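You operate a simulated robot arm through the tools that you are given. There is no shell and no other tool. Be economical: measure what you need, move in short steps, check, and stop when the job is done.

You run a simulated two-armed robot. Do the job below in one go: nothing can be reset, and whatever is moved stays where it is left.

TASK
Pick up the orange boat fender with one hand, pass it to the other hand and put it on the reel bench. Take the green tip bead from the rod bench and put it on the reel bench. Any order will do. Set down upright: tip bead.

It is judged by the outcome, as a careful person would: the job done as asked, and still so three seconds after it is handed in. It fails if anything else is knocked over, pushed out of place, dropped, spilled or broken.

THE ROBOT
Two 7-joint arms with fingered hands on one trunk, on a base that drives. Base frame: it is fixed to the floor where the robot stands at the start and does not move with it; the origin is under the middle of the robot, x ahead of it, y to its left, z up. Units: m, rad, N and s.
The left shoulder is at the start at [0.102, 0.125, 0.997], the right one opposite. With the tool pointing down near the work surface each hand reaches from about 0.1 to 0.62 m from the robot's upright axis, wherever it stands, measured 20 degrees to its own side. Places, roughly: reel bench [-1.3, -4.3, 0.8]; tip bead [1.5, -4.5, 1]. Payload 3.6 kg a hand.
The tool frame of a hand sits at the grasp point between the pads (the TCP): z along the fingers, y along the line on which they close. The tips reach 0.03 m beyond it. Largest opening 0.104 m; the body of the gripper starts 0.035 m behind the TCP. The gripper is a hand of 4 fingers: y runs from the thumb to the fingers, the wrist lies at [-0.015, -0.104, -0.178] in the tool frame, and closing takes about 1.5 s.
Orientation is that of the tool frame in the base frame, as a unit quaternion [x, y, z, w]. With the fingers straight down and the wrist toward the robot, the tool's x, y and z point along [0, 1, 0], [1, 0, 0] and [0, 0, -1] of the base frame.

THE INTERFACE
- The arms move only by the tool arm_command. It takes "left_series", "right_series" or both (then of equal length, played together; a hand with none holds still); each is a list of rows, each a list of 7 numbers: the opening in per cent of the stroke, from 0 (shut) to 100 (fully open), then the shift along the base's x, y, z in mm, then the turn, a rotation vector about the base's x, y, z in rad. In form: [[claw, x, y, z, rx, ry, rz], ...]. A call has 1 to 8 rows; each row shifts and turns the commanded pose from where the row before left it. Rows are played at 5 a second. More than 0.05 m and 0.15 rad between two rows, or a gripper value outside its range, and nothing of the call is played. Where a pose cannot be reached the arm comes as near as it can. A force on the tool above 40 N (or 10 N above the force at the start of the call, whichever is more), or a blocked arm, ends the call early, and 0.2 s more pass. Each finger travels about 0.072 m/s and halts on what it meets, pressing with about 33 N; the grip force reading is that of the motor and also rises with nothing between the fingers. The clock runs only during rows and for 0.2 s after the last one: add rows that do not move to give the fingers time. The reply holds the time, the measured pose of the TCP, the force on the tool along the base axes, the opening and the grip force, in the units named above and with some noise, with the torque about the TCP (base axes, N m) and any sound that the robot's microphone picked up, and new pictures: "views" is both (left out), scene, wrist or none (wrist: the cameras of the hands that moved).
- Cameras (640 x 400 px; columns grow to the right, rows downward): "scene" is now at [0.1892, 0.0265, 1.0859]; the picture's right is [0.47, -0.88, 0.00], its down [-0.81, -0.43, -0.39] and it looks along [0.35, 0.18, -0.92] (base axes); focal length 295 px, centre (320, 200). "left" rides on the left gripper at [-0.061, -0.092, -0.13] in its tool frame; the picture's right is [-0.81, -0.28, 0.52], its down [0.53, -0.71, 0.46] and it looks along [0.24, 0.64, 0.72] (tool axes); focal length 275 px, centre (320, 200). "right" rides on the right gripper at [0.061, -0.092, -0.13] in its tool frame; the picture's right is [-0.81, 0.28, -0.52], its down [-0.53, -0.71, 0.46] and it looks along [-0.24, 0.64, 0.72] (tool axes); focal length 275 px, centre (320, 200). There is no depth. A picture from a camera that has moved, and an enlarged one, comes with that camera's place and axes in the base frame and with its lens.
- raise_lower(by): slides the trunk up (or, below 0, down) by that many m; the arms and the scene camera ride with it, the base frame stays. It gives what a move gives, with no picture.
- base_move(legs): drives the robot by 1 to 6 legs, each [ahead, left, turn to the left] in m, m and rad, along the robot's own axes; the way and the turn of a leg run together, so that a leg with both is an arc; at most 1.5 m and 3.142 rad a leg. The arms and the cameras ride along, it lands a little off, and it stops where it bumps. It gives what a move gives, and a new picture of the scene camera.
- set_grasp(shape, hand): the hand has 4 fingers and takes this shape, open, in about a second: jaw (thumb against the fingers, like two jaws); tri (thumb and two fingers); tip (a fingertip pinch); poke (one finger out to press); point (the index stretched); flat (the hand flat); cup (the hand cupped); fist (a fist). The gripper value then closes the fingers along that shape, each until it touches; the sizes above hold for jaw. It gives what a move gives, with no picture.
- aim_head(pan, tilt): turns the head with the scene camera to pan (to the left, within 1.396 rad either way) and tilt (down, from -0.506 to 1.204), counted from straight ahead of the robot. It gives what a move gives, and a new picture of the scene camera.
- zoom(camera, box): a new picture of the part [left, top, right, bottom] of that camera's present view, enlarged. The clock stands still meanwhile.
- finish_job(): hands the job in; it is judged then, once.

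Go step by step. Nothing tells you exact positions but the pictures and the camera data: compare them with the known pose of the tool, close in by small moves and look again before you grip or let go. The budget is 165 turns and 260 pictures, counting those below and the enlarged ones. Unless the task says otherwise, let go and move clear before handing in.

The tools are called after "Emit:" as a command line: name --argument value ..., lists and objects as JSON in quotes. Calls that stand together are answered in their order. arm_command: Moves the arms, as the interface text tells. Its arguments: {"type":"object","properties":{"left_series":{"type":"array"},"right_series":{"type":"array"},"views":{"type":"string","enum":["both","scene","wrist","none"]}},"required":[]} The other tools are called the same way: raise_lower (by) slides the trunk up or down; set_grasp (shape, hand) gives the hand a shape; base_move (legs) drives the base; aim_head (pan, tilt) turns the head that bears the scene camera; zoom (camera, box) takes an enlarged picture of a part of a camera's view; finish_job () hands the job in.

At the start:

```text
clock: 0.0
left_eef_pos: [0.3351, 0.2553, 0.6209]
left_ee_rot: [0.707, 0.707, 0.0, 0.0]
left_ft_force: [-0.6, 0.2, 0.2]
left_torque: [0.01, -0.02, 0.03]
left_opening: 0.1038
left_grasp_force: 0.2
left_shape: jaw
right_eef_pos: [0.3523, -0.0477, 0.5672]
right_ee_rot: [0.707, 0.707, 0.0, 0.0]
right_ft_force: [-0.9, -0.7, 0.0]
right_torque: [0.03, -0.03, -0.01]
right_opening: 0.1037
right_grasp_force: 0.1
right_shape: jaw
trunk travel left (down, up): [-0.225, 0.312]
robot x, y, heading: [-0.002, 0.0013, -0.001]
head pan, tilt: [0.487, 1.166]
```

scene: 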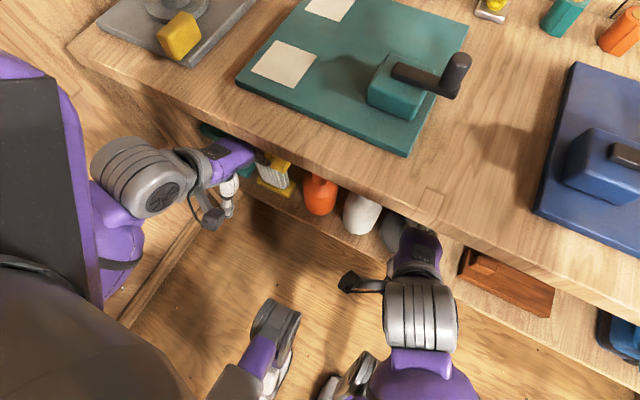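
right: 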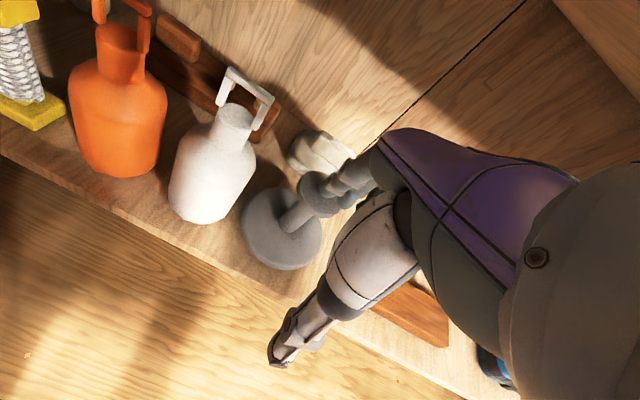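
left: 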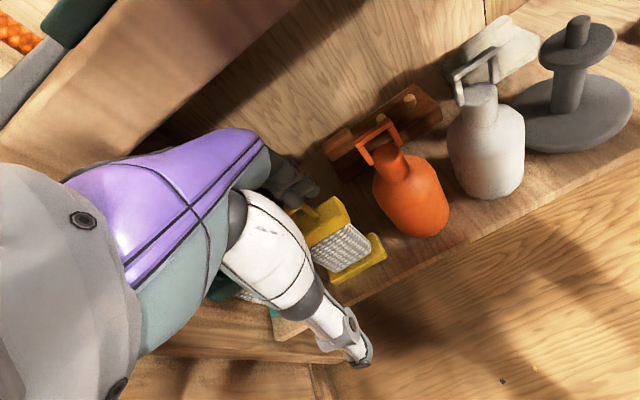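

The orange fender stands on the shelf under the bench, with its neck at about [0.47, 0.18, 0.49]. I'll look closer before planning a grip from the front.

Emit:
zoom --camera "left" --box '[260, 20, 580, 300]'

Emit:
zoom --camera "right" --box '[0, 0, 320, 240]'

Emit:
aim_head --pan 0.3 --tilt 0.7

```text
1.43 times, centred on (420, 160) of left
camera zoom: at [0.2415, 0.1934, 0.753], right [-0.28, -0.81, -0.52], down [-0.71, 0.53, -0.46], along [0.64, 0.24, -0.72], focal length 393 px, centre (177, 257)
```

zoom: 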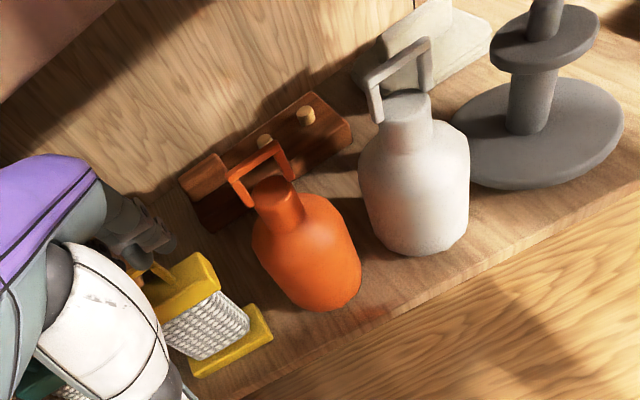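

```text
1.67 times, centred on (160, 120) of right
camera zoom: at [0.2599, 0.016, 0.6974], right [0.28, -0.81, 0.52], down [-0.71, -0.53, -0.46], along [0.64, -0.24, -0.72], focal length 459 px, centre (587, 333)
```

zoom: 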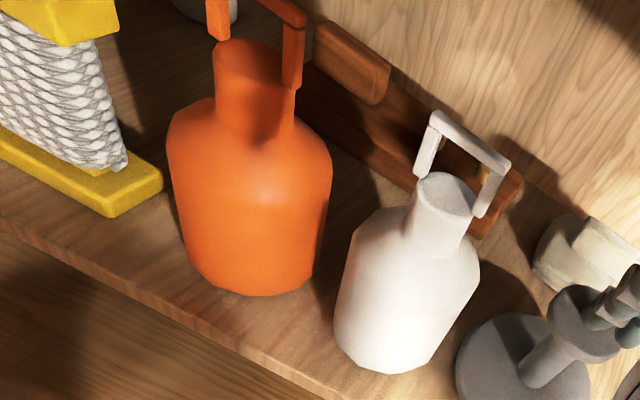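

```text
clock: 0.9
left_eef_pos: [0.3341, 0.2536, 0.6216]
left_ee_rot: [0.707, 0.707, 0.0, 0.001]
left_ft_force: [-0.1, -0.1, -0.4]
left_torque: [0.01, 0.0, 0.01]
left_opening: 0.1035
left_grasp_force: 0.1
left_shape: jaw
right_eef_pos: [0.3529, -0.0458, 0.568]
right_ee_rot: [0.707, 0.707, 0.0, 0.001]
right_ft_force: [0.0, 0.1, 0.8]
right_torque: [-0.02, 0.03, 0.02]
right_opening: 0.1035
right_grasp_force: 0.1
right_shape: jaw
trunk travel left (down, up): [-0.225, 0.312]
robot x, y, heading: [0.0007, 0.0002, -0.002]
head pan, tilt: [0.3, 0.7]
camera scene: at [0.2187, 0.0243, 1.1199], right [0.3, -0.96, 0.0], down [-0.62, -0.19, -0.76], along [0.73, 0.23, -0.64], focal length 295 px, centre (320, 200)
```

scene: 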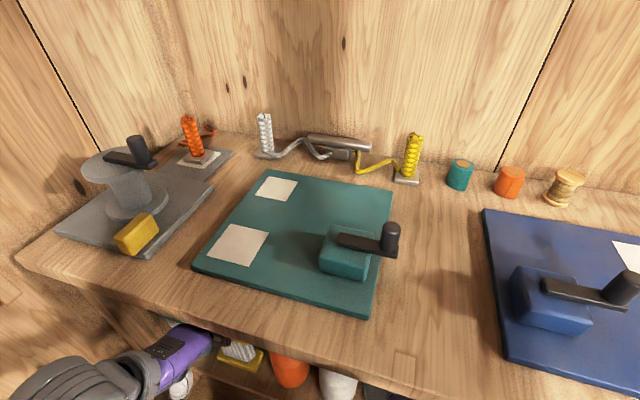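

The fender is a bottle shape: neck about 38 mm wide with its top at z≈0.505, standing on the shelf at z≈0.345, beneath the bench edge at x≈0.36. I'll back off a little, then turn the left hand to point forward with the thumb on its left.

Emit:
base_move --legs '[[-0.12, 0, 0]]'

Emit:
arm_command --left_series '[[100, 0, 0, 0, 0, 0, -0.15], [100, 0, 0, 0, 0, 0, -0.15], [100, 0, 0, 0, 0, 0, -0.15], [100, 0, 0, 0, 0, 0, -0.15], [100, 0, 0, 0, 0, 0, -0.15], [100, 0, 0, 0, 0, 0, -0.15], [100, 0, 0, 0, 0, 0, -0.15], [100, 0, 0, 0, 0, 0, -0.15]]' --views "none"

Emit:
arm_command --left_series '[[100, 0, 0, -15, 0, 0, -0.15], [100, 0, 0, -15, 0, 0, -0.15], [100, 0, 0, -15, 0, 0, -0.071], [100, 0, 0, -15, 0, -0.15, 0], [100, 0, 0, -15, 0, -0.15, 0], [100, 0, 0, -15, 0, -0.15, 0], [100, 0, 0, -10, 0, -0.15, 0], [100, 0, 0, 0, 0, -0.15, 0]]' --views "both"

```text
clock: 2.1
left_eef_pos: [0.2163, 0.254, 0.6215]
left_ee_rot: [0.707, 0.708, 0.0, 0.0]
left_ft_force: [-0.1, 0.3, -0.3]
left_torque: [-0.02, -0.01, 0.01]
left_opening: 0.1035
left_grasp_force: 0.1
left_shape: jaw
right_eef_pos: [0.2366, -0.0458, 0.5677]
right_ee_rot: [0.707, 0.707, 0.001, 0.001]
right_ft_force: [0.2, -0.1, -0.5]
right_torque: [0.02, -0.04, 0.02]
right_opening: 0.1037
right_grasp_force: 0.1
right_shape: jaw
trunk travel left (down, up): [-0.225, 0.312]
robot x, y, heading: [-0.1202, 0.0009, 0.002]
head pan, tilt: [0.3, 0.7]
camera scene: at [0.1012, 0.0242, 1.12], right [0.3, -0.96, 0.0], down [-0.61, -0.19, -0.77], along [0.73, 0.23, -0.64], focal length 295 px, centre (320, 200)
```

scene: 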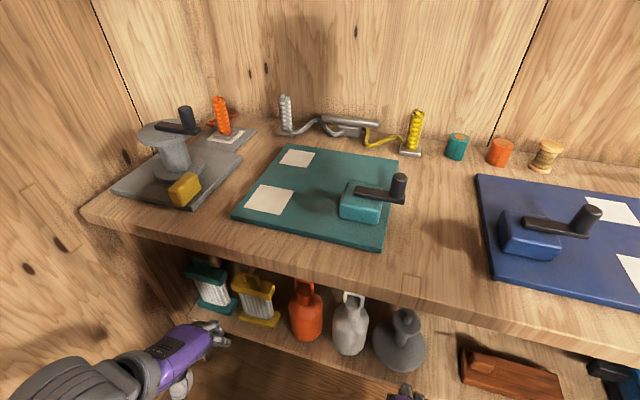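

```text
clock: 3.9
left_eef_pos: [0.2174, 0.2542, 0.621]
left_ee_rot: [0.983, 0.184, -0.001, 0.0]
left_ft_force: [-0.6, -0.1, 0.7]
left_torque: [0.02, 0.01, -0.01]
left_opening: 0.1038
left_grasp_force: 0.1
left_shape: jaw
right_eef_pos: [0.2358, -0.0444, 0.568]
right_ee_rot: [0.707, 0.707, 0.0, 0.001]
right_ft_force: [-0.2, 0.1, -0.3]
right_torque: [0.04, 0.01, 0.0]
right_opening: 0.1037
right_grasp_force: 0.1
right_shape: jaw
trunk travel left (down, up): [-0.225, 0.312]
robot x, y, heading: [-0.1142, 0.0015, 0.001]
head pan, tilt: [0.3, 0.7]
```

```text
clock: 5.7
left_eef_pos: [0.2164, 0.2541, 0.5207]
left_ee_rot: [0.93, 0.001, 0.367, 0.0]
left_ft_force: [-0.8, -0.2, -0.2]
left_torque: [0.0, -0.04, -0.03]
left_opening: 0.1036
left_grasp_force: 0.0
left_shape: jaw
right_eef_pos: [0.2351, -0.0463, 0.5679]
right_ee_rot: [0.708, 0.707, 0.0, 0.0]
right_ft_force: [0.5, -0.6, 0.1]
right_torque: [0.0, 0.0, -0.01]
right_opening: 0.1037
right_grasp_force: 0.1
right_shape: jaw
trunk travel left (down, up): [-0.225, 0.312]
robot x, y, heading: [-0.1163, -0.0009, 0.0]
head pan, tilt: [0.3, 0.7]
camera scene: at [0.1015, 0.024, 1.12], right [0.29, -0.96, 0.0], down [-0.62, -0.19, -0.77], along [0.73, 0.23, -0.64], focal length 295 px, centre (320, 200)
camera left: at [0.0822, 0.3467, 0.5763], right [-0.24, 0.27, -0.93], down [0.7, 0.71, 0.03], along [0.67, -0.64, -0.36], focal length 275 px, centre (320, 200)
```

scene: 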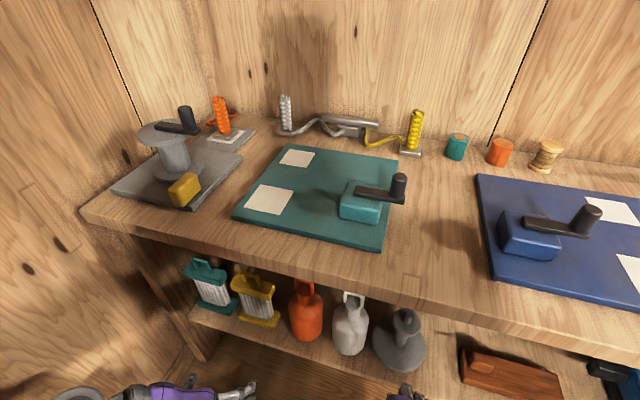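
left: 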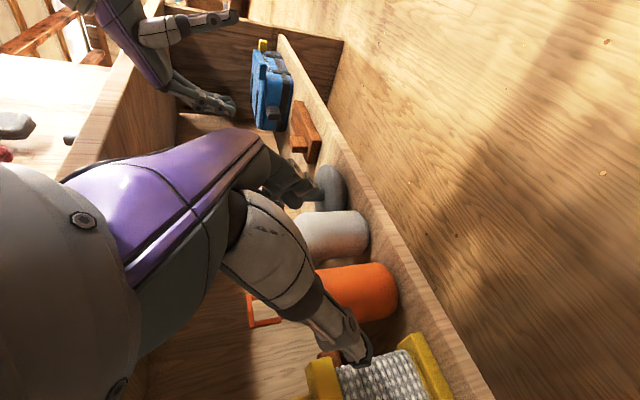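

The left hand now points forward and down, clear of everything. Next I raise its pitch a bit and bring it in front of the orange neck.

Emit:
arm_command --left_series '[[100, 25, -20, 8, 0, -0.1, 0], [100, 25, -20, 8, 0, -0.1, 0], [100, 25, -20, 8, 0, 0, 0], [100, 25, -17, 8, 0, 0, 0], [100, 15, 0, 3, 0, 0, 0], [100, 0, 0, 0, 0, 0, 0]]' --views "both"

Emit:
aim_head --pan 0.4 --tilt 0.95

```text
clock: 7.1
left_eef_pos: [0.3329, 0.1786, 0.5566]
left_ee_rot: [0.889, -0.001, 0.457, 0.001]
left_ft_force: [0.1, -0.4, -0.7]
left_torque: [0.02, -0.02, -0.02]
left_opening: 0.1038
left_grasp_force: 0.0
left_shape: jaw
right_eef_pos: [0.2355, -0.0454, 0.5687]
right_ee_rot: [0.707, 0.707, 0.0, 0.0]
right_ft_force: [-0.5, -0.3, 0.5]
right_torque: [0.02, -0.01, 0.01]
right_opening: 0.1039
right_grasp_force: 0.1
right_shape: jaw
trunk travel left (down, up): [-0.225, 0.312]
robot x, y, heading: [-0.1188, -0.0025, -0.001]
head pan, tilt: [0.3, 0.7]
camera scene: at [0.1017, 0.0242, 1.1199], right [0.3, -0.96, 0.0], down [-0.62, -0.19, -0.76], along [0.73, 0.23, -0.64], focal length 295 px, centre (320, 200)
camera left: at [0.1911, 0.2701, 0.5836], right [-0.05, 0.28, -0.96], down [0.68, 0.71, 0.17], along [0.73, -0.64, -0.22], focal length 275 px, centre (320, 200)
```

scene: 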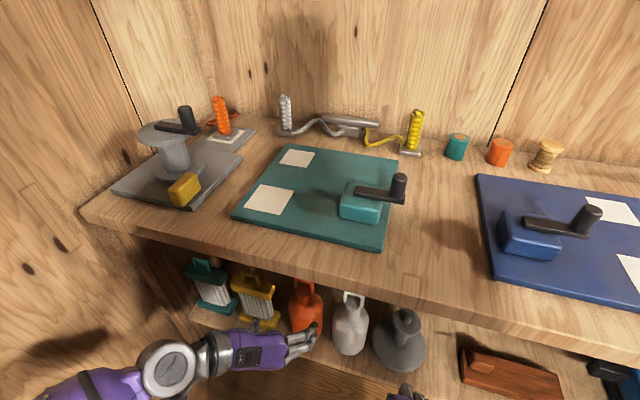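
left: 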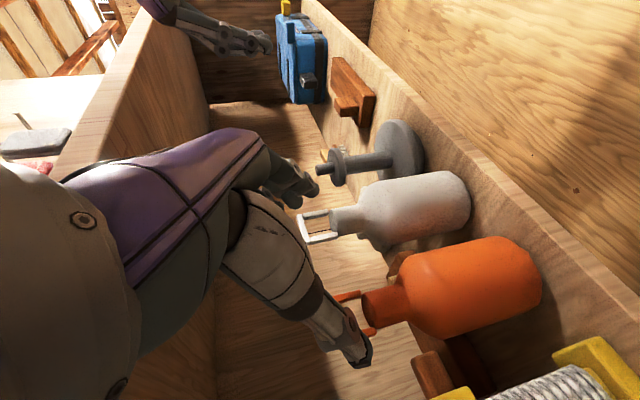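

```text
clock: 7.9
left_eef_pos: [0.3337, 0.1773, 0.5559]
left_ee_rot: [0.889, 0.001, 0.457, 0.0]
left_ft_force: [0.4, -1.2, 0.0]
left_torque: [-0.01, 0.02, 0.03]
left_opening: 0.1036
left_grasp_force: 0.1
left_shape: jaw
right_eef_pos: [0.2354, -0.0457, 0.5679]
right_ee_rot: [0.708, 0.707, 0.0, 0.0]
right_ft_force: [0.3, -0.3, 0.2]
right_torque: [-0.05, -0.02, 0.0]
right_opening: 0.1036
right_grasp_force: 0.2
right_shape: jaw
trunk travel left (down, up): [-0.225, 0.312]
robot x, y, heading: [-0.1144, 0.0, -0.002]
head pan, tilt: [0.4, 0.949]
camera scene: at [0.0877, 0.0274, 1.1002], right [0.39, -0.92, 0.0], down [-0.75, -0.32, -0.58], along [0.54, 0.23, -0.81], focal length 295 px, centre (320, 200)
```

scene: 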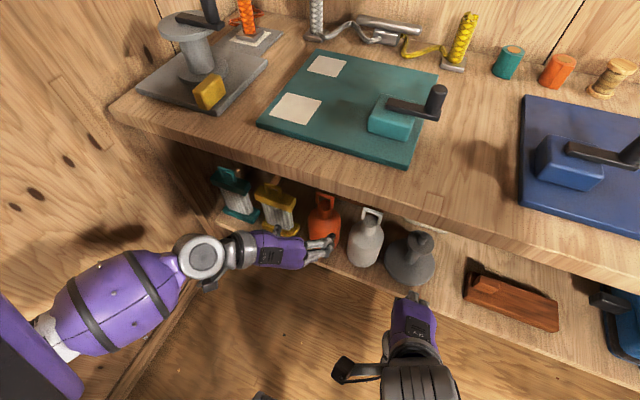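

The neck spans about z 0.455–0.495 at [0.465, 0.18], and the body is about 88 mm wide. I'll level the hand slightly and advance part-way.

Emit:
arm_command --left_series '[[100, 20, 0, -10, 0, -0.1, 0], [100, 25, 1, -14, 0, -0.05, 0], [100, 25, 1, -14, 0, 0, 0], [100, 15, 0, -10, 0, 0, 0], [100, 0, 0, 0, 0, 0, 0]]' --views "both"

Emit:
zoom --camera "scene" --box '[200, 150, 440, 300]'

```text
clock: 9.1
left_eef_pos: [0.4181, 0.1792, 0.5086]
left_ee_rot: [0.852, 0.001, 0.523, -0.001]
left_ft_force: [-0.6, 0.1, -0.4]
left_torque: [0.0, 0.0, 0.0]
left_opening: 0.1037
left_grasp_force: 0.0
left_shape: jaw
right_eef_pos: [0.2357, -0.0463, 0.5671]
right_ee_rot: [0.707, 0.707, 0.0, 0.0]
right_ft_force: [0.3, 0.5, 0.8]
right_torque: [0.0, 0.01, 0.01]
right_opening: 0.1037
right_grasp_force: 0.0
right_shape: jaw
trunk travel left (down, up): [-0.225, 0.312]
robot x, y, heading: [-0.1179, -0.0015, -0.001]
head pan, tilt: [0.4, 0.949]
camera scene: at [0.0876, 0.0274, 1.1002], right [0.39, -0.92, 0.0], down [-0.75, -0.32, -0.58], along [0.54, 0.23, -0.81], focal length 295 px, centre (320, 200)
camera left: at [0.2728, 0.2708, 0.5148], right [0.09, 0.27, -0.96], down [0.65, 0.71, 0.27], along [0.76, -0.65, -0.11], focal length 275 px, centre (320, 200)
```

scene: 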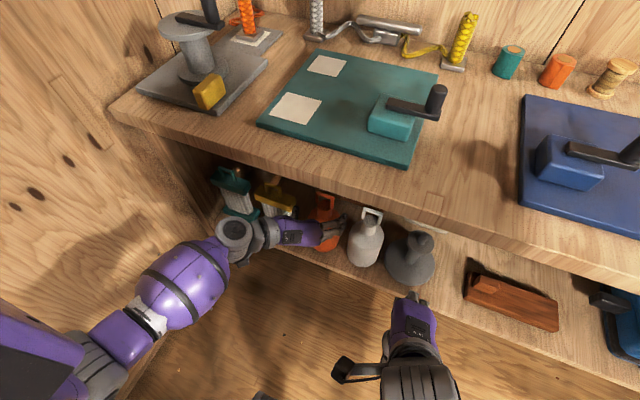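
left: 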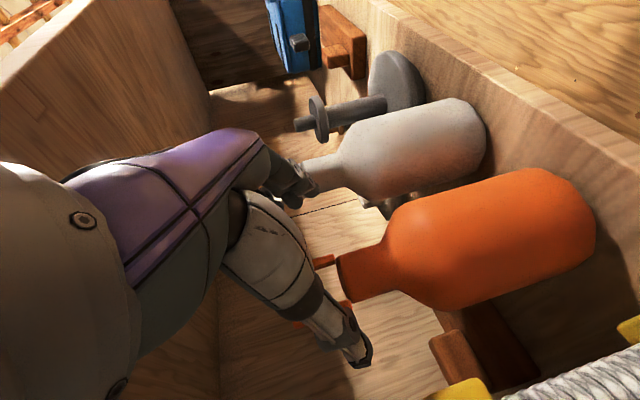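

```text
2.67 times, centred on (320, 225) of scene
camera zoom: at [0.0876, 0.0274, 1.1002], right [0.39, -0.92, 0.0], down [-0.75, -0.32, -0.58], along [0.54, 0.23, -0.81], focal length 787 px, centre (320, 133)
```

zoom: 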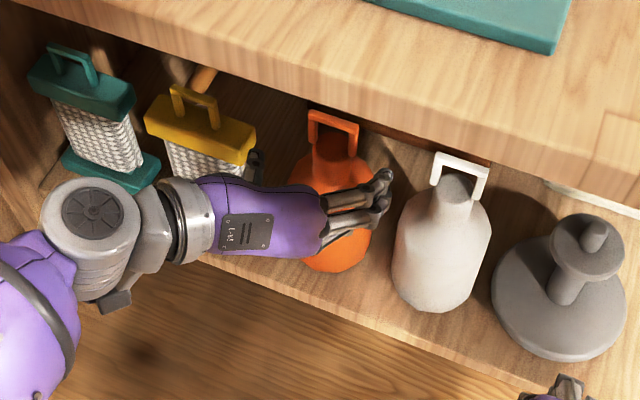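

The fingers will straddle the neck without touching the white fender. I'll advance the last 47 mm and look.

Emit:
arm_command --left_series '[[100, 17, 0, -12, 0, 0, 0], [100, 17, 0, -12, 0, 0, 0], [100, 13, 0, -8, 0, 0, 0], [100, 0, 0, 0, 0, 0, 0]]' --views "both"

Emit:
zoom --camera "scene" --box '[200, 150, 440, 300]'

```text
clock: 10.1
left_eef_pos: [0.4643, 0.1802, 0.4761]
left_ee_rot: [0.853, 0.0, 0.523, 0.0]
left_ft_force: [-0.8, -0.1, 0.7]
left_torque: [0.01, 0.02, 0.0]
left_opening: 0.1039
left_grasp_force: 0.0
left_shape: jaw
right_eef_pos: [0.2362, -0.0468, 0.5669]
right_ee_rot: [0.708, 0.707, 0.001, 0.001]
right_ft_force: [-0.4, 0.1, 0.2]
right_torque: [0.0, -0.01, -0.02]
right_opening: 0.1036
right_grasp_force: 0.0
right_shape: jaw
trunk travel left (down, up): [-0.225, 0.312]
robot x, y, heading: [-0.1157, -0.0011, 0.002]
head pan, tilt: [0.4, 0.949]
camera scene: at [0.0876, 0.0274, 1.1002], right [0.39, -0.92, 0.0], down [-0.75, -0.32, -0.58], along [0.54, 0.23, -0.81], focal length 295 px, centre (320, 200)
camera left: at [0.318, 0.2714, 0.4818], right [0.09, 0.27, -0.96], down [0.65, 0.71, 0.27], along [0.76, -0.65, -0.11], focal length 275 px, centre (320, 200)
```

scene: 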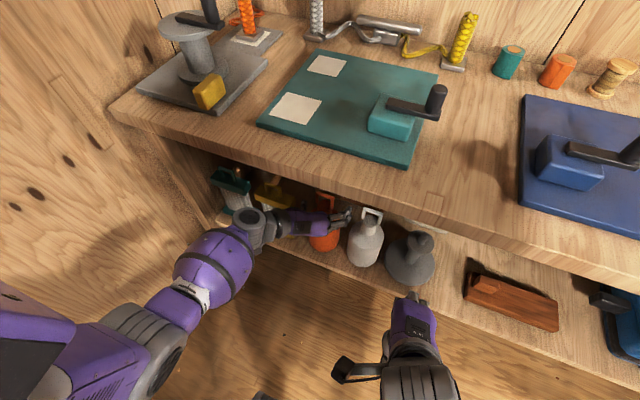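
left: 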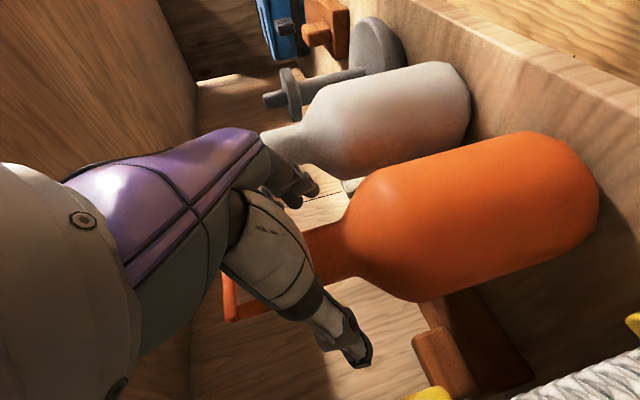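

```text
2.67 times, centred on (320, 225) of scene
camera zoom: at [0.0876, 0.0274, 1.1002], right [0.39, -0.92, 0.0], down [-0.75, -0.32, -0.58], along [0.54, 0.23, -0.81], focal length 787 px, centre (320, 133)
```

zoom: 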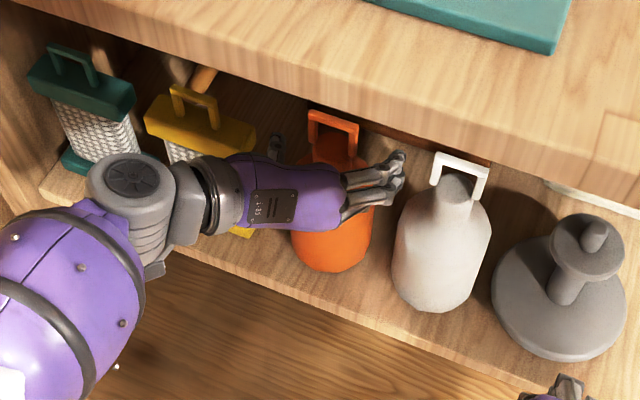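

The neck lies between thumb and fingers at the grasp point. Closing.

Emit:
arm_command --left_series '[[60, 0, 0, 0, 0, 0, 0], [30, 0, 0, 0, 0, 0, 0], [0, 0, 0, 0, 0, 0, 0], [0, 0, 0, 0, 0, 0, 0], [0, 0, 0, 0, 0, 0, 0], [0, 0, 0, 0, 0, 0, 0], [0, 0, 0, 0, 0, 0, 0], [0, 0, 0, 0, 0, 0, 0]]' --views "wrist"

Emit:
zoom --camera "scene" --box '[200, 150, 440, 300]'

```text
clock: 11.9
left_eef_pos: [0.4637, 0.1799, 0.4766]
left_ee_rot: [0.853, 0.0, 0.523, 0.0]
left_ft_force: [1.5, 0.7, 1.6]
left_torque: [0.14, 0.0, -0.01]
left_opening: 0.0312
left_grasp_force: 33.1
left_shape: jaw
right_eef_pos: [0.2349, -0.0457, 0.5681]
right_ee_rot: [0.707, 0.707, -0.001, 0.0]
right_ft_force: [-0.8, 0.1, 0.3]
right_torque: [0.01, 0.01, 0.0]
right_opening: 0.1035
right_grasp_force: 0.0
right_shape: jaw
trunk travel left (down, up): [-0.225, 0.312]
robot x, y, heading: [-0.1157, -0.0034, 0.004]
head pan, tilt: [0.4, 0.949]
camera left: at [0.3179, 0.2714, 0.4819], right [0.09, 0.28, -0.96], down [0.65, 0.71, 0.27], along [0.76, -0.64, -0.11], focal length 275 px, centre (320, 200)
```

left: 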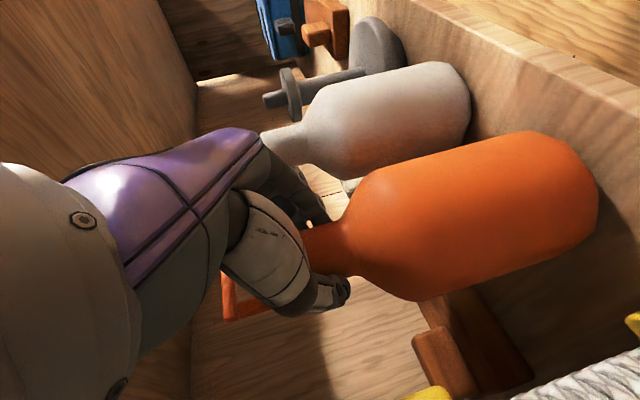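

```text
2.67 times, centred on (320, 225) of scene
camera zoom: at [0.0876, 0.0274, 1.1002], right [0.39, -0.92, 0.0], down [-0.75, -0.32, -0.58], along [0.54, 0.23, -0.81], focal length 787 px, centre (320, 133)
```

zoom: 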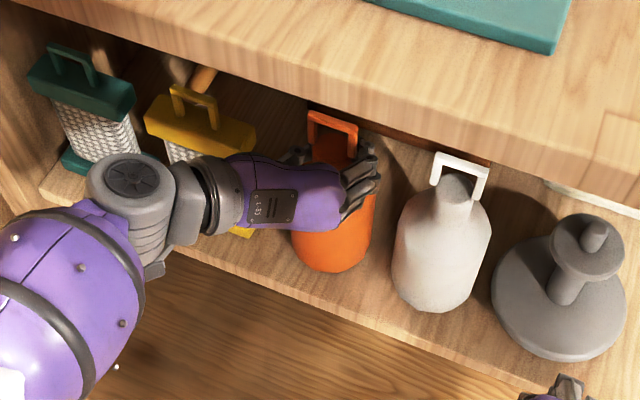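

Gripped at 31 mm. Lift 40 mm and then draw straight back out of the shelf.

Emit:
arm_command --left_series '[[0, 0, 0, 15, 0, 0, 0], [0, 0, 0, 25, 0, 0, 0], [0, -10, 0, 10, 0, 0, 0], [0, -30, 0, 0, 0, 0, 0], [0, -30, 0, 0, 0, 0, 0], [0, -30, 0, 0, 0, 0, 0], [0, -30, 0, 0, 0, 0, 0], [0, 0, 0, 0, 0, 0, 0]]' --views "both"

```text
clock: 13.7
left_eef_pos: [0.334, 0.1789, 0.526]
left_ee_rot: [0.852, 0.0, 0.523, 0.0]
left_ft_force: [-0.9, -0.1, -5.4]
left_torque: [0.02, 0.16, 0.01]
left_opening: 0.0308
left_grasp_force: 32.5
left_shape: jaw
right_eef_pos: [0.2368, -0.0448, 0.5678]
right_ee_rot: [0.707, 0.707, 0.0, 0.0]
right_ft_force: [0.2, -1.0, 0.6]
right_torque: [-0.02, -0.02, 0.03]
right_opening: 0.1035
right_grasp_force: 0.0
right_shape: jaw
trunk travel left (down, up): [-0.225, 0.312]
robot x, y, heading: [-0.1189, -0.0002, 0.0]
head pan, tilt: [0.4, 0.949]
camera scene: at [0.088, 0.0275, 1.1001], right [0.39, -0.92, 0.0], down [-0.75, -0.32, -0.58], along [0.54, 0.23, -0.81], focal length 295 px, centre (320, 200)
camera left: at [0.1897, 0.2708, 0.5322], right [0.09, 0.28, -0.96], down [0.65, 0.71, 0.27], along [0.76, -0.64, -0.11], focal length 275 px, centre (320, 200)
```

scene: 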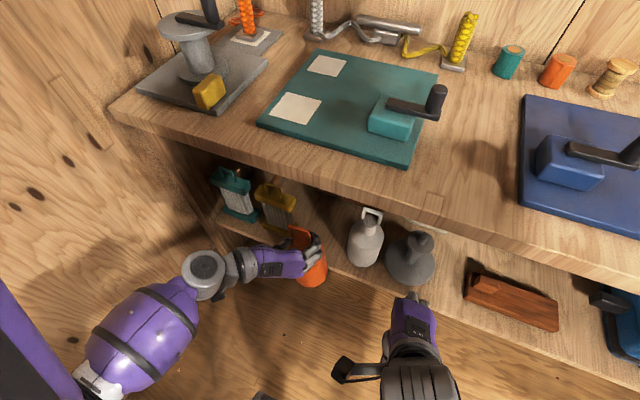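
left: 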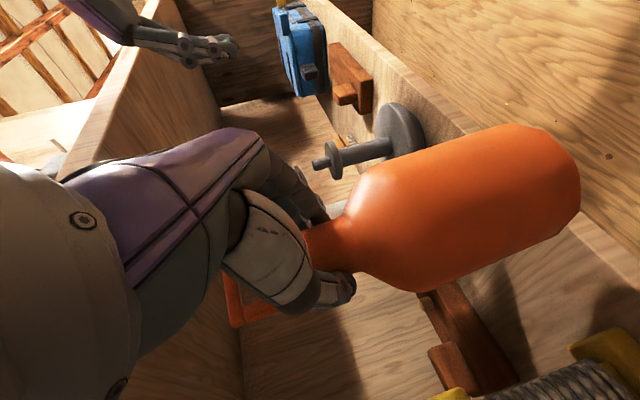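

The fender is held firmly (about 0.55 kg). I'll back away from the bench to open space and look around to the right.

Emit:
base_move --legs '[[-0.25, 0, 0]]'

Emit:
aim_head --pan -1.39 --tilt 0.3

```text
clock: 14.8
left_eef_pos: [0.272, 0.174, 0.5241]
left_ee_rot: [0.855, 0.003, 0.518, -0.001]
left_ft_force: [0.0, -0.1, -4.5]
left_torque: [0.02, 0.13, -0.02]
left_opening: 0.0305
left_grasp_force: 33.0
left_shape: jaw
right_eef_pos: [0.1759, -0.0504, 0.5661]
right_ee_rot: [0.703, 0.711, -0.001, -0.003]
right_ft_force: [0.7, -0.2, -0.5]
right_torque: [0.0, 0.02, -0.02]
right_opening: 0.1039
right_grasp_force: 0.0
right_shape: jaw
trunk travel left (down, up): [-0.225, 0.312]
robot x, y, heading: [-0.1774, -0.0087, 0.006]
head pan, tilt: [0.4, 0.949]
stopped in leg 1: the robot was blocked; the commanded pose is now the measured one
camera scene: at [0.0291, 0.0207, 1.1001], right [0.4, -0.92, 0.0], down [-0.75, -0.32, -0.58], along [0.53, 0.23, -0.81], focal length 295 px, centre (320, 200)
```

scene: 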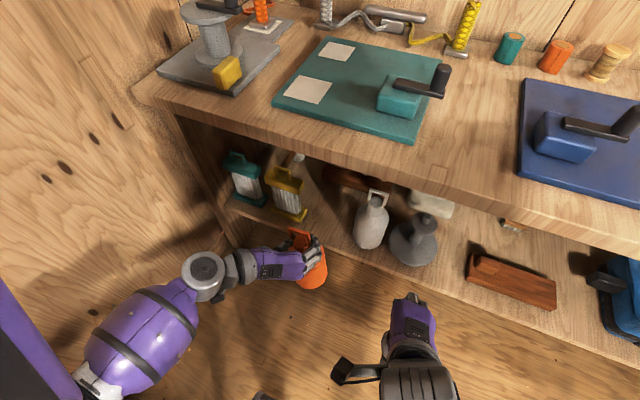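

```text
clock: 16.6
left_eef_pos: [0.2718, 0.1741, 0.5227]
left_ee_rot: [0.854, 0.003, 0.519, -0.002]
left_ft_force: [-0.2, -0.8, -5.1]
left_torque: [0.05, 0.09, 0.04]
left_opening: 0.0304
left_grasp_force: 32.8
left_shape: jaw
right_eef_pos: [0.1748, -0.0499, 0.5674]
right_ee_rot: [0.703, 0.711, -0.001, -0.003]
right_ft_force: [-0.1, 0.2, 0.4]
right_torque: [0.01, -0.01, -0.02]
right_opening: 0.1038
right_grasp_force: 0.2
right_shape: jaw
trunk travel left (down, up): [-0.225, 0.312]
robot x, y, heading: [-0.1749, -0.0101, 0.01]
head pan, tilt: [-1.389, 0.3]
camera scene: at [-0.0202, -0.0994, 1.156], right [-0.98, -0.19, 0.0], down [-0.06, 0.29, -0.96], along [0.18, -0.94, -0.3], focal length 295 px, centre (320, 200)
```

scene: 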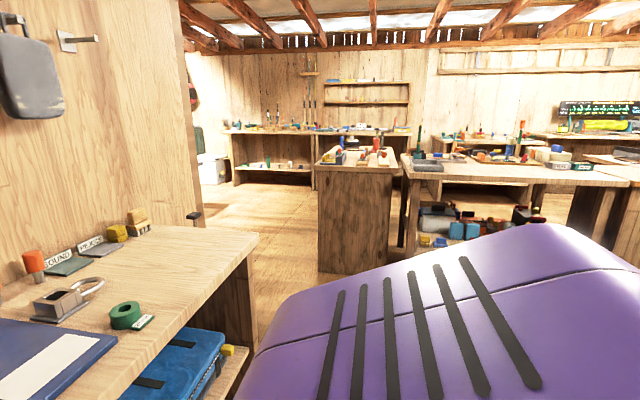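

Something stopped the base; I'll look to the left side and enlarge the room view.

Emit:
zoom --camera "scene" --box '[180, 50, 640, 300]'

Emit:
aim_head --pan 1.39 --tilt 0.5

```text
1.39 times, centred on (410, 175) of scene
camera zoom: at [-0.0202, -0.0994, 1.156], right [-0.98, -0.19, 0.0], down [-0.06, 0.29, -0.96], along [0.18, -0.94, -0.3], focal length 411 px, centre (195, 235)
```

zoom: 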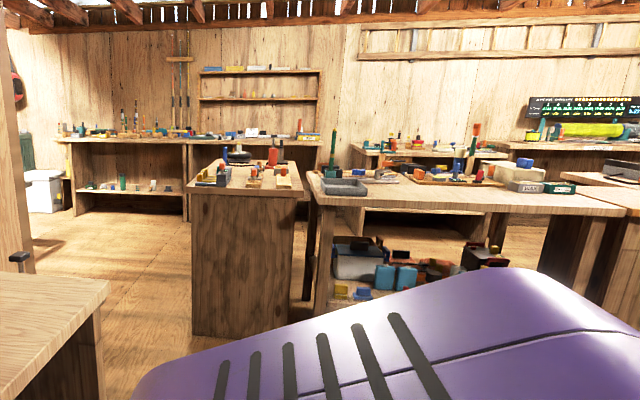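

```text
clock: 19.1
left_eef_pos: [0.2724, 0.1739, 0.5245]
left_ee_rot: [0.854, 0.003, 0.52, -0.002]
left_ft_force: [-0.7, 0.1, -4.2]
left_torque: [0.06, 0.14, -0.03]
left_opening: 0.0304
left_grasp_force: 33.1
left_shape: jaw
right_eef_pos: [0.1758, -0.0501, 0.5664]
right_ee_rot: [0.703, 0.711, -0.001, -0.003]
right_ft_force: [-0.9, 0.3, 0.0]
right_torque: [0.01, 0.0, -0.01]
right_opening: 0.1041
right_grasp_force: 0.0
right_shape: jaw
trunk travel left (down, up): [-0.225, 0.312]
robot x, y, heading: [-0.1726, -0.0063, 0.006]
head pan, tilt: [1.389, 0.499]
camera scene: at [-0.0221, 0.082, 1.1376], right [0.98, -0.17, 0.0], down [-0.08, -0.47, -0.88], along [0.15, 0.86, -0.48], focal length 295 px, centre (320, 200)
```

scene: 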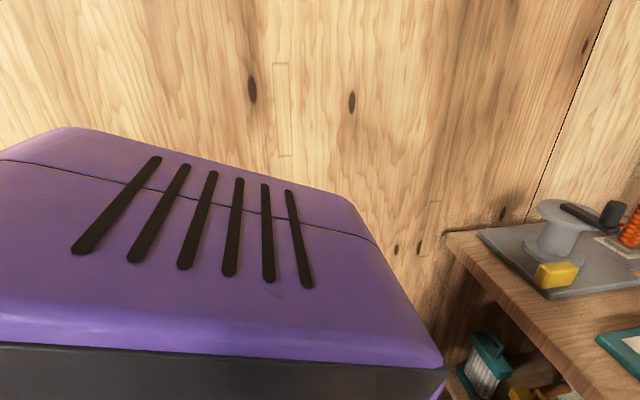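

A wall is close on the left and something is behind, so I'll slide right past the bench's end into open floor and then do the handover. The rod bench is the far left one at the back, and the reel bench is at the back right.

Emit:
aim_head --pan -0.9 --tilt 0.55

Emit:
base_move --legs '[[0, -0.5, 0]]'

```text
clock: 21.2
left_eef_pos: [0.2712, 0.1753, 0.5237]
left_ee_rot: [0.854, 0.003, 0.52, -0.002]
left_ft_force: [-1.1, -0.2, -4.3]
left_torque: [0.06, 0.07, -0.01]
left_opening: 0.0302
left_grasp_force: 33.0
left_shape: jaw
right_eef_pos: [0.1757, -0.0502, 0.5675]
right_ee_rot: [0.704, 0.71, -0.001, -0.002]
right_ft_force: [-0.1, 0.2, -0.1]
right_torque: [0.01, -0.02, 0.01]
right_opening: 0.1041
right_grasp_force: 0.1
right_shape: jaw
trunk travel left (down, up): [-0.225, 0.312]
robot x, y, heading: [-0.1753, -0.0071, 0.006]
head pan, tilt: [-0.901, 0.55]
camera scene: at [0.0185, -0.0775, 1.133], right [-0.78, -0.63, 0.0], down [-0.33, 0.41, -0.85], along [0.53, -0.66, -0.52], focal length 295 px, centre (320, 200)
```

scene: 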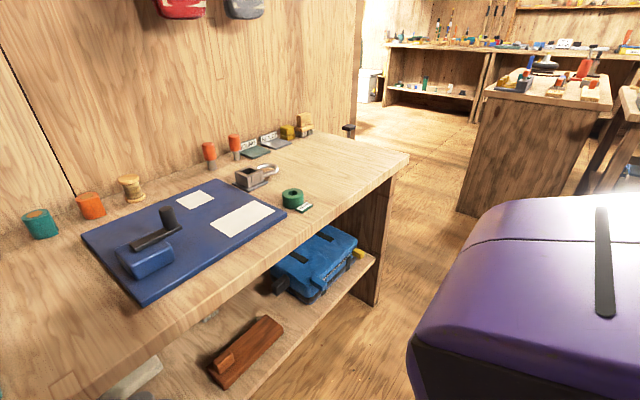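

```text
clock: 21.9
left_eef_pos: [0.2709, 0.174, 0.5234]
left_ee_rot: [0.855, 0.003, 0.518, -0.001]
left_ft_force: [-0.3, -0.7, -4.6]
left_torque: [0.07, 0.12, 0.0]
left_opening: 0.0306
left_grasp_force: 32.4
left_shape: jaw
right_eef_pos: [0.1763, -0.0516, 0.567]
right_ee_rot: [0.704, 0.711, -0.001, 0.0]
right_ft_force: [0.1, 0.2, -0.7]
right_torque: [0.01, 0.01, 0.0]
right_opening: 0.1039
right_grasp_force: 0.0
right_shape: jaw
trunk travel left (down, up): [-0.225, 0.312]
robot x, y, heading: [-0.1725, -0.0046, 0.014]
head pan, tilt: [-0.901, 0.55]
stopped in leg 1: the robot was blocked; the commanded pose is now the measured one
camera scene: at [0.0185, -0.0776, 1.133], right [-0.78, -0.63, 0.0], down [-0.33, 0.41, -0.85], along [0.53, -0.66, -0.52], focal length 295 px, centre (320, 200)
```

scene: 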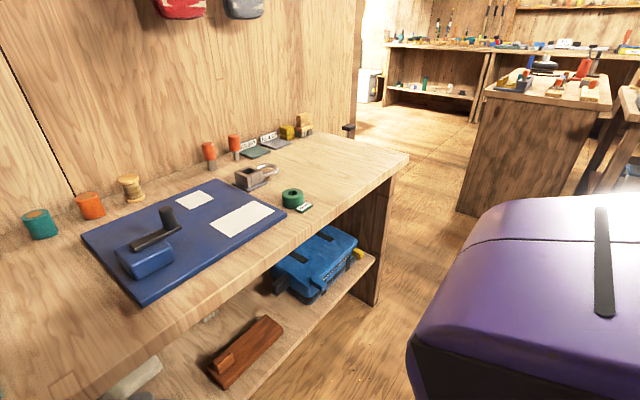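

It's still in contact behind; I'll ease forward 3 cm and then slide right.

Emit:
base_move --legs '[[0.04, 0, 0], [0, -0.5, 0]]'

```text
clock: 27.2
left_eef_pos: [0.316, -0.3131, 0.5233]
left_ee_rot: [0.855, 0.007, 0.519, -0.005]
left_ft_force: [0.5, -0.1, -4.9]
left_torque: [0.06, 0.09, -0.01]
left_opening: 0.0303
left_grasp_force: 32.9
left_shape: jaw
right_eef_pos: [0.2224, -0.5389, 0.5671]
right_ee_rot: [0.7, 0.714, -0.002, -0.002]
right_ft_force: [0.1, 0.2, -0.6]
right_torque: [-0.02, -0.02, 0.0]
right_opening: 0.1038
right_grasp_force: 0.1
right_shape: jaw
trunk travel left (down, up): [-0.225, 0.312]
robot x, y, heading: [-0.1279, -0.5029, 0.021]
head pan, tilt: [-0.901, 0.55]
camera scene: at [0.0661, -0.5695, 1.133], right [-0.77, -0.64, 0.0], down [-0.33, 0.4, -0.85], along [0.54, -0.66, -0.52], focal length 295 px, centre (320, 200)
```

scene: 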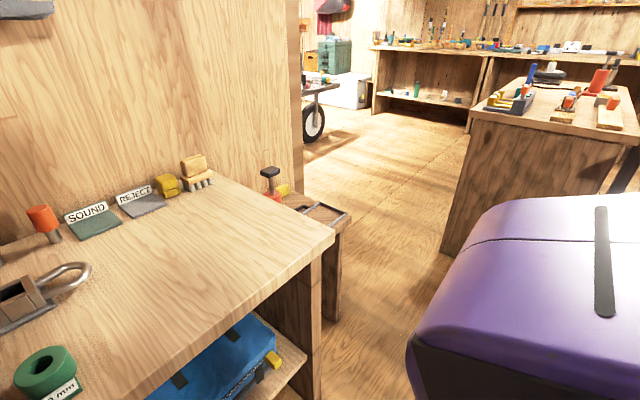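

Clear now. I'll slide another 0.55 m to the right.

Emit:
base_move --legs '[[0, -0.55, 0]]'

```text
clock: 32.5
left_eef_pos: [0.3264, -0.8684, 0.5225]
left_ee_rot: [0.855, 0.005, 0.519, -0.003]
left_ft_force: [0.1, 0.5, -4.2]
left_torque: [0.04, 0.11, -0.01]
left_opening: 0.0307
left_grasp_force: 32.8
left_shape: jaw
right_eef_pos: [0.231, -1.0926, 0.5658]
right_ee_rot: [0.702, 0.712, -0.002, -0.002]
right_ft_force: [0.5, -0.6, 0.1]
right_torque: [0.04, 0.01, 0.01]
right_opening: 0.1038
right_grasp_force: 0.0
right_shape: jaw
trunk travel left (down, up): [-0.225, 0.312]
robot x, y, heading: [-0.1171, -1.0494, 0.013]
head pan, tilt: [-0.901, 0.55]
camera scene: at [0.0747, -1.1216, 1.133], right [-0.78, -0.63, 0.0], down [-0.33, 0.41, -0.85], along [0.54, -0.66, -0.52], focal length 295 px, centre (320, 200)
```

scene: 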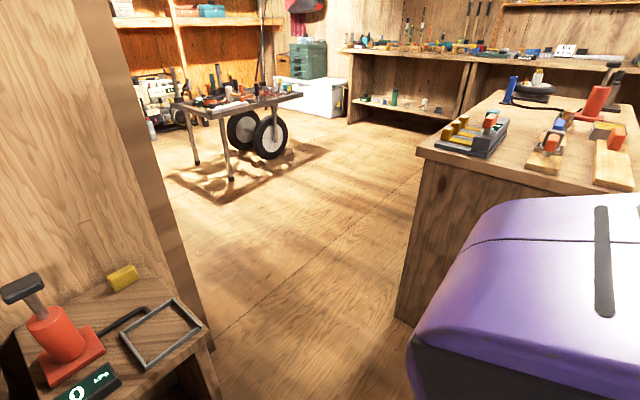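

There's a narrow gap ahead between the small bench and the pedestal bench, so I'll shift a little further right and do the handover here, where the arms can then be tucked. I start turning the right hand to point forward (thumb right) while moving the fender to the middle.

Emit:
base_move --legs '[[0, -0.3, 0]]'

Emit:
arm_command --right_series '[[100, 0, -25, 0, 0, 0, 0.15], [100, 0, -25, 0, 0, 0, 0.15], [100, 0, -25, 0, 0, 0, 0.15], [100, 0, -25, 0, 0, 0, 0.15], [100, 0, -25, 0, 0, 0, 0.15], [100, 0, -25, 0, 0, 0, 0.15], [100, 0, -20, 0, 0, 0, 0.15], [100, 0, 0, 0, 0, 0, 0.15]]' --left_series '[[0, 0, 0, 10, 0, 0, 0], [0, 0, 0, 10, 0, 0, 0], [0, 0, 0, 10, 0, 0, 0], [0, 0, 0, 10, 0, 0, 0], [0, 0, -10, 10, 0, 0, 0], [0, 0, -20, 10, 0, 0, 0], [0, 0, -20, 10, 0, 0, 0], [0, 0, -20, 10, 0, 0, 0]]' --views "none"

Emit:
arm_command --right_series '[[100, 0, 0, 0, 0, 0, 0.15], [100, 0, 0, 0, 0, 0, 0.15], [100, 0, 0, 0, 0, 0, 0.071], [100, 0, 0, 0, 0, -0.15, 0], [100, 0, 0, 0, 0, -0.15, 0], [100, 0, 0, 0, 0, -0.15, 0], [100, 0, 0, 0, 0, -0.15, 0], [100, 0, 0, 0, 0, -0.15, 0]]' --views "none"

Emit:
arm_command --right_series '[[100, 0, 0, 0, 0, -0.15, 0], [100, 0, 0, 0, 0, -0.15, 0], [100, 0, 0, 0, 0, -0.15, 0], [100, 0, 0, 0, 0, -0.11, 0], [100, 0, 0, 0, 0, 0, 0.15], [100, 0, 0, 0, 0, 0, 0.15], [100, 0, 0, 0, 0, 0, 0.15], [100, 0, 0, 0, 0, 0, 0]]' --views "wrist"

Emit:
aim_head --pan 0.0 --tilt 0.95

```text
clock: 35.7
left_eef_pos: [0.3303, -1.1676, 0.5228]
left_ee_rot: [0.855, 0.005, 0.518, -0.004]
left_ft_force: [-0.2, -0.2, -5.0]
left_torque: [0.03, 0.1, -0.02]
left_opening: 0.0306
left_grasp_force: 33.2
left_shape: jaw
right_eef_pos: [0.2361, -1.3934, 0.5675]
right_ee_rot: [0.701, 0.714, -0.001, -0.001]
right_ft_force: [-0.7, 0.1, -0.4]
right_torque: [-0.01, 0.0, -0.01]
right_opening: 0.1041
right_grasp_force: 0.2
right_shape: jaw
trunk travel left (down, up): [-0.225, 0.312]
robot x, y, heading: [-0.1168, -1.3556, 0.019]
head pan, tilt: [-0.901, 0.55]
camera scene: at [0.0792, -1.4223, 1.133], right [-0.77, -0.63, 0.0], down [-0.33, 0.4, -0.85], along [0.54, -0.66, -0.52], focal length 295 px, centre (320, 200)
```

scene: 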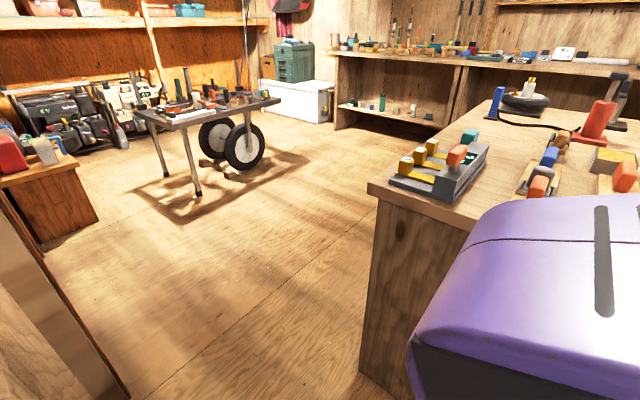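

```text
clock: 37.5
left_eef_pos: [0.3302, -1.2359, 0.6034]
left_ee_rot: [0.855, 0.007, 0.518, -0.004]
left_ft_force: [0.3, 0.0, -4.5]
left_torque: [0.07, 0.09, 0.02]
left_opening: 0.0304
left_grasp_force: 32.7
left_shape: jaw
right_eef_pos: [0.2354, -1.5644, 0.5671]
right_ee_rot: [0.176, 0.984, -0.001, -0.001]
right_ft_force: [-0.8, -0.2, 0.5]
right_torque: [-0.03, 0.0, 0.0]
right_opening: 0.1039
right_grasp_force: 0.0
right_shape: jaw
trunk travel left (down, up): [-0.225, 0.312]
robot x, y, heading: [-0.114, -1.3575, 0.015]
head pan, tilt: [-0.901, 0.55]
```

```text
clock: 39.3
left_eef_pos: [0.3307, -1.2356, 0.6036]
left_ee_rot: [0.855, 0.006, 0.519, -0.004]
left_ft_force: [-0.5, 0.0, -5.5]
left_torque: [0.03, 0.12, 0.0]
left_opening: 0.0305
left_grasp_force: 32.9
left_shape: jaw
right_eef_pos: [0.236, -1.5634, 0.5659]
right_ee_rot: [-0.007, 0.93, -0.004, 0.367]
right_ft_force: [0.3, 0.0, -0.1]
right_torque: [0.03, 0.0, -0.03]
right_opening: 0.1037
right_grasp_force: 0.0
right_shape: jaw
trunk travel left (down, up): [-0.225, 0.312]
robot x, y, heading: [-0.1141, -1.3568, 0.015]
head pan, tilt: [-0.901, 0.55]
```

```text
clock: 41.1
left_eef_pos: [0.3307, -1.2362, 0.6023]
left_ee_rot: [0.855, 0.005, 0.519, -0.004]
left_ft_force: [0.0, 0.3, -5.7]
left_torque: [-0.01, 0.11, 0.02]
left_opening: 0.0305
left_grasp_force: 32.9
left_shape: jaw
right_eef_pos: [0.2375, -1.565, 0.566]
right_ee_rot: [-0.183, 0.773, 0.129, 0.594]
right_ft_force: [0.4, -0.4, -0.4]
right_torque: [0.02, -0.03, 0.01]
right_opening: 0.1037
right_grasp_force: 0.0
right_shape: jaw
trunk travel left (down, up): [-0.225, 0.312]
robot x, y, heading: [-0.1157, -1.3572, 0.019]
head pan, tilt: [-0.901, 0.55]
camera right: at [0.1479, -1.7086, 0.5422], right [-0.39, 0.14, 0.91], down [0.83, -0.38, 0.41], along [0.4, 0.91, 0.04], focal length 275 px, centre (320, 200)
```

right: 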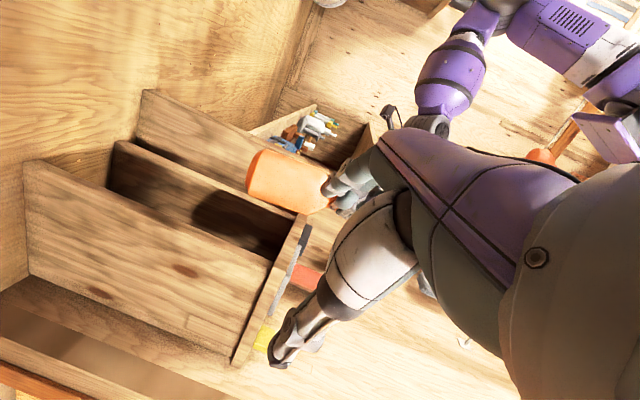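

```text
clock: 42.3
left_eef_pos: [0.3298, -1.2359, 0.6033]
left_ee_rot: [0.855, 0.006, 0.518, -0.004]
left_ft_force: [0.7, -0.2, -4.8]
left_torque: [0.06, 0.11, -0.03]
left_opening: 0.0306
left_grasp_force: 33.2
left_shape: jaw
right_eef_pos: [0.2378, -1.5648, 0.5651]
right_ee_rot: [-0.183, 0.772, 0.129, 0.595]
right_ft_force: [0.3, -0.1, 0.2]
right_torque: [0.03, 0.0, 0.03]
right_opening: 0.1037
right_grasp_force: 0.0
right_shape: jaw
trunk travel left (down, up): [-0.225, 0.312]
robot x, y, heading: [-0.1144, -1.3561, 0.018]
head pan, tilt: [0.0, 0.949]
camera scene: at [0.0951, -1.3517, 1.1001], right [0.01, -1.0, 0.0], down [-0.81, -0.01, -0.58], along [0.58, 0.01, -0.81], focal length 295 px, centre (320, 200)
```

scene: 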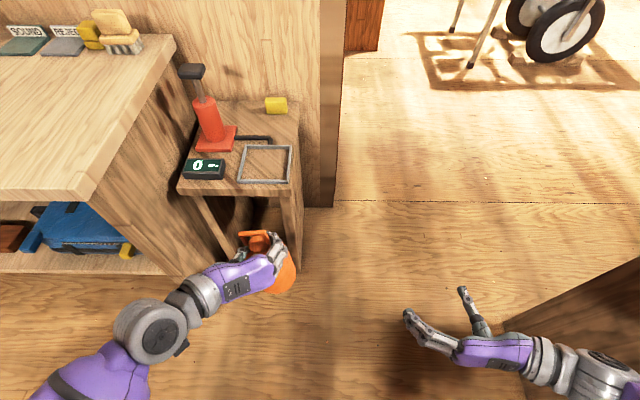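

The right hand is set to approach from the right. The fender's body centre should be about 80 mm under the left grasp point, near [0.33, -1.236, 0.52]. I'll yaw the right hand a bit more and go to a standoff.

Emit:
arm_command --right_series '[[100, 0, 40, 0, 0, 0, 0.15], [100, 0, 40, 0, 0, 0, 0.15], [100, 0, 40, 0, 0, 0, 0], [100, 0, 40, 0, 0, 0, 0], [100, -3, 40, -4, 0, 0, 0], [100, -4, 37, -5, 0, 0, 0], [100, 0, 0, 0, 0, 0, 0]]' --views "both"

Emit:
zoom --camera "scene" --box '[180, 180, 480, 367]'

```text
clock: 43.9
left_eef_pos: [0.33, -1.2367, 0.6029]
left_ee_rot: [0.855, 0.005, 0.518, -0.004]
left_ft_force: [-0.4, -0.1, -4.9]
left_torque: [0.04, 0.07, 0.01]
left_opening: 0.0307
left_grasp_force: 32.8
left_shape: jaw
right_eef_pos: [0.2293, -1.3267, 0.5584]
right_ee_rot: [-0.296, 0.737, 0.216, 0.568]
right_ft_force: [-0.2, 0.5, 0.0]
right_torque: [-0.01, 0.01, -0.01]
right_opening: 0.104
right_grasp_force: 0.0
right_shape: jaw
trunk travel left (down, up): [-0.225, 0.312]
robot x, y, heading: [-0.1174, -1.3533, 0.013]
head pan, tilt: [0.0, 0.949]
camera scene: at [0.095, -1.3516, 1.1001], right [0.02, -1.0, 0.0], down [-0.81, -0.01, -0.58], along [0.58, 0.01, -0.81], focal length 295 px, centre (320, 200)
camera right: at [0.1874, -1.4894, 0.5341], right [-0.41, 0.02, 0.91], down [0.9, -0.12, 0.41], along [0.12, 0.99, 0.04], focal length 275 px, centre (320, 200)
```

scene: 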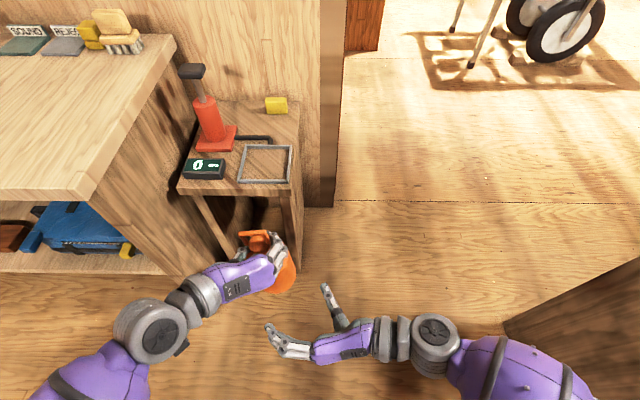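
right: 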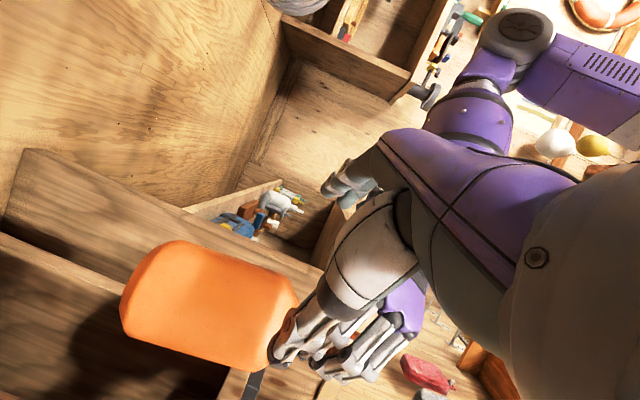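

```text
2.13 times, centred on (330, 274) of scene
camera zoom: at [0.095, -1.3516, 1.1001], right [0.02, -1.0, 0.0], down [-0.81, -0.01, -0.58], along [0.58, 0.01, -0.81], focal length 630 px, centre (299, 43)
```

zoom: 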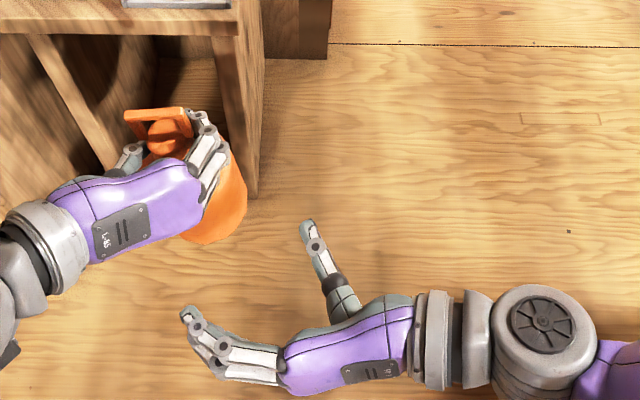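

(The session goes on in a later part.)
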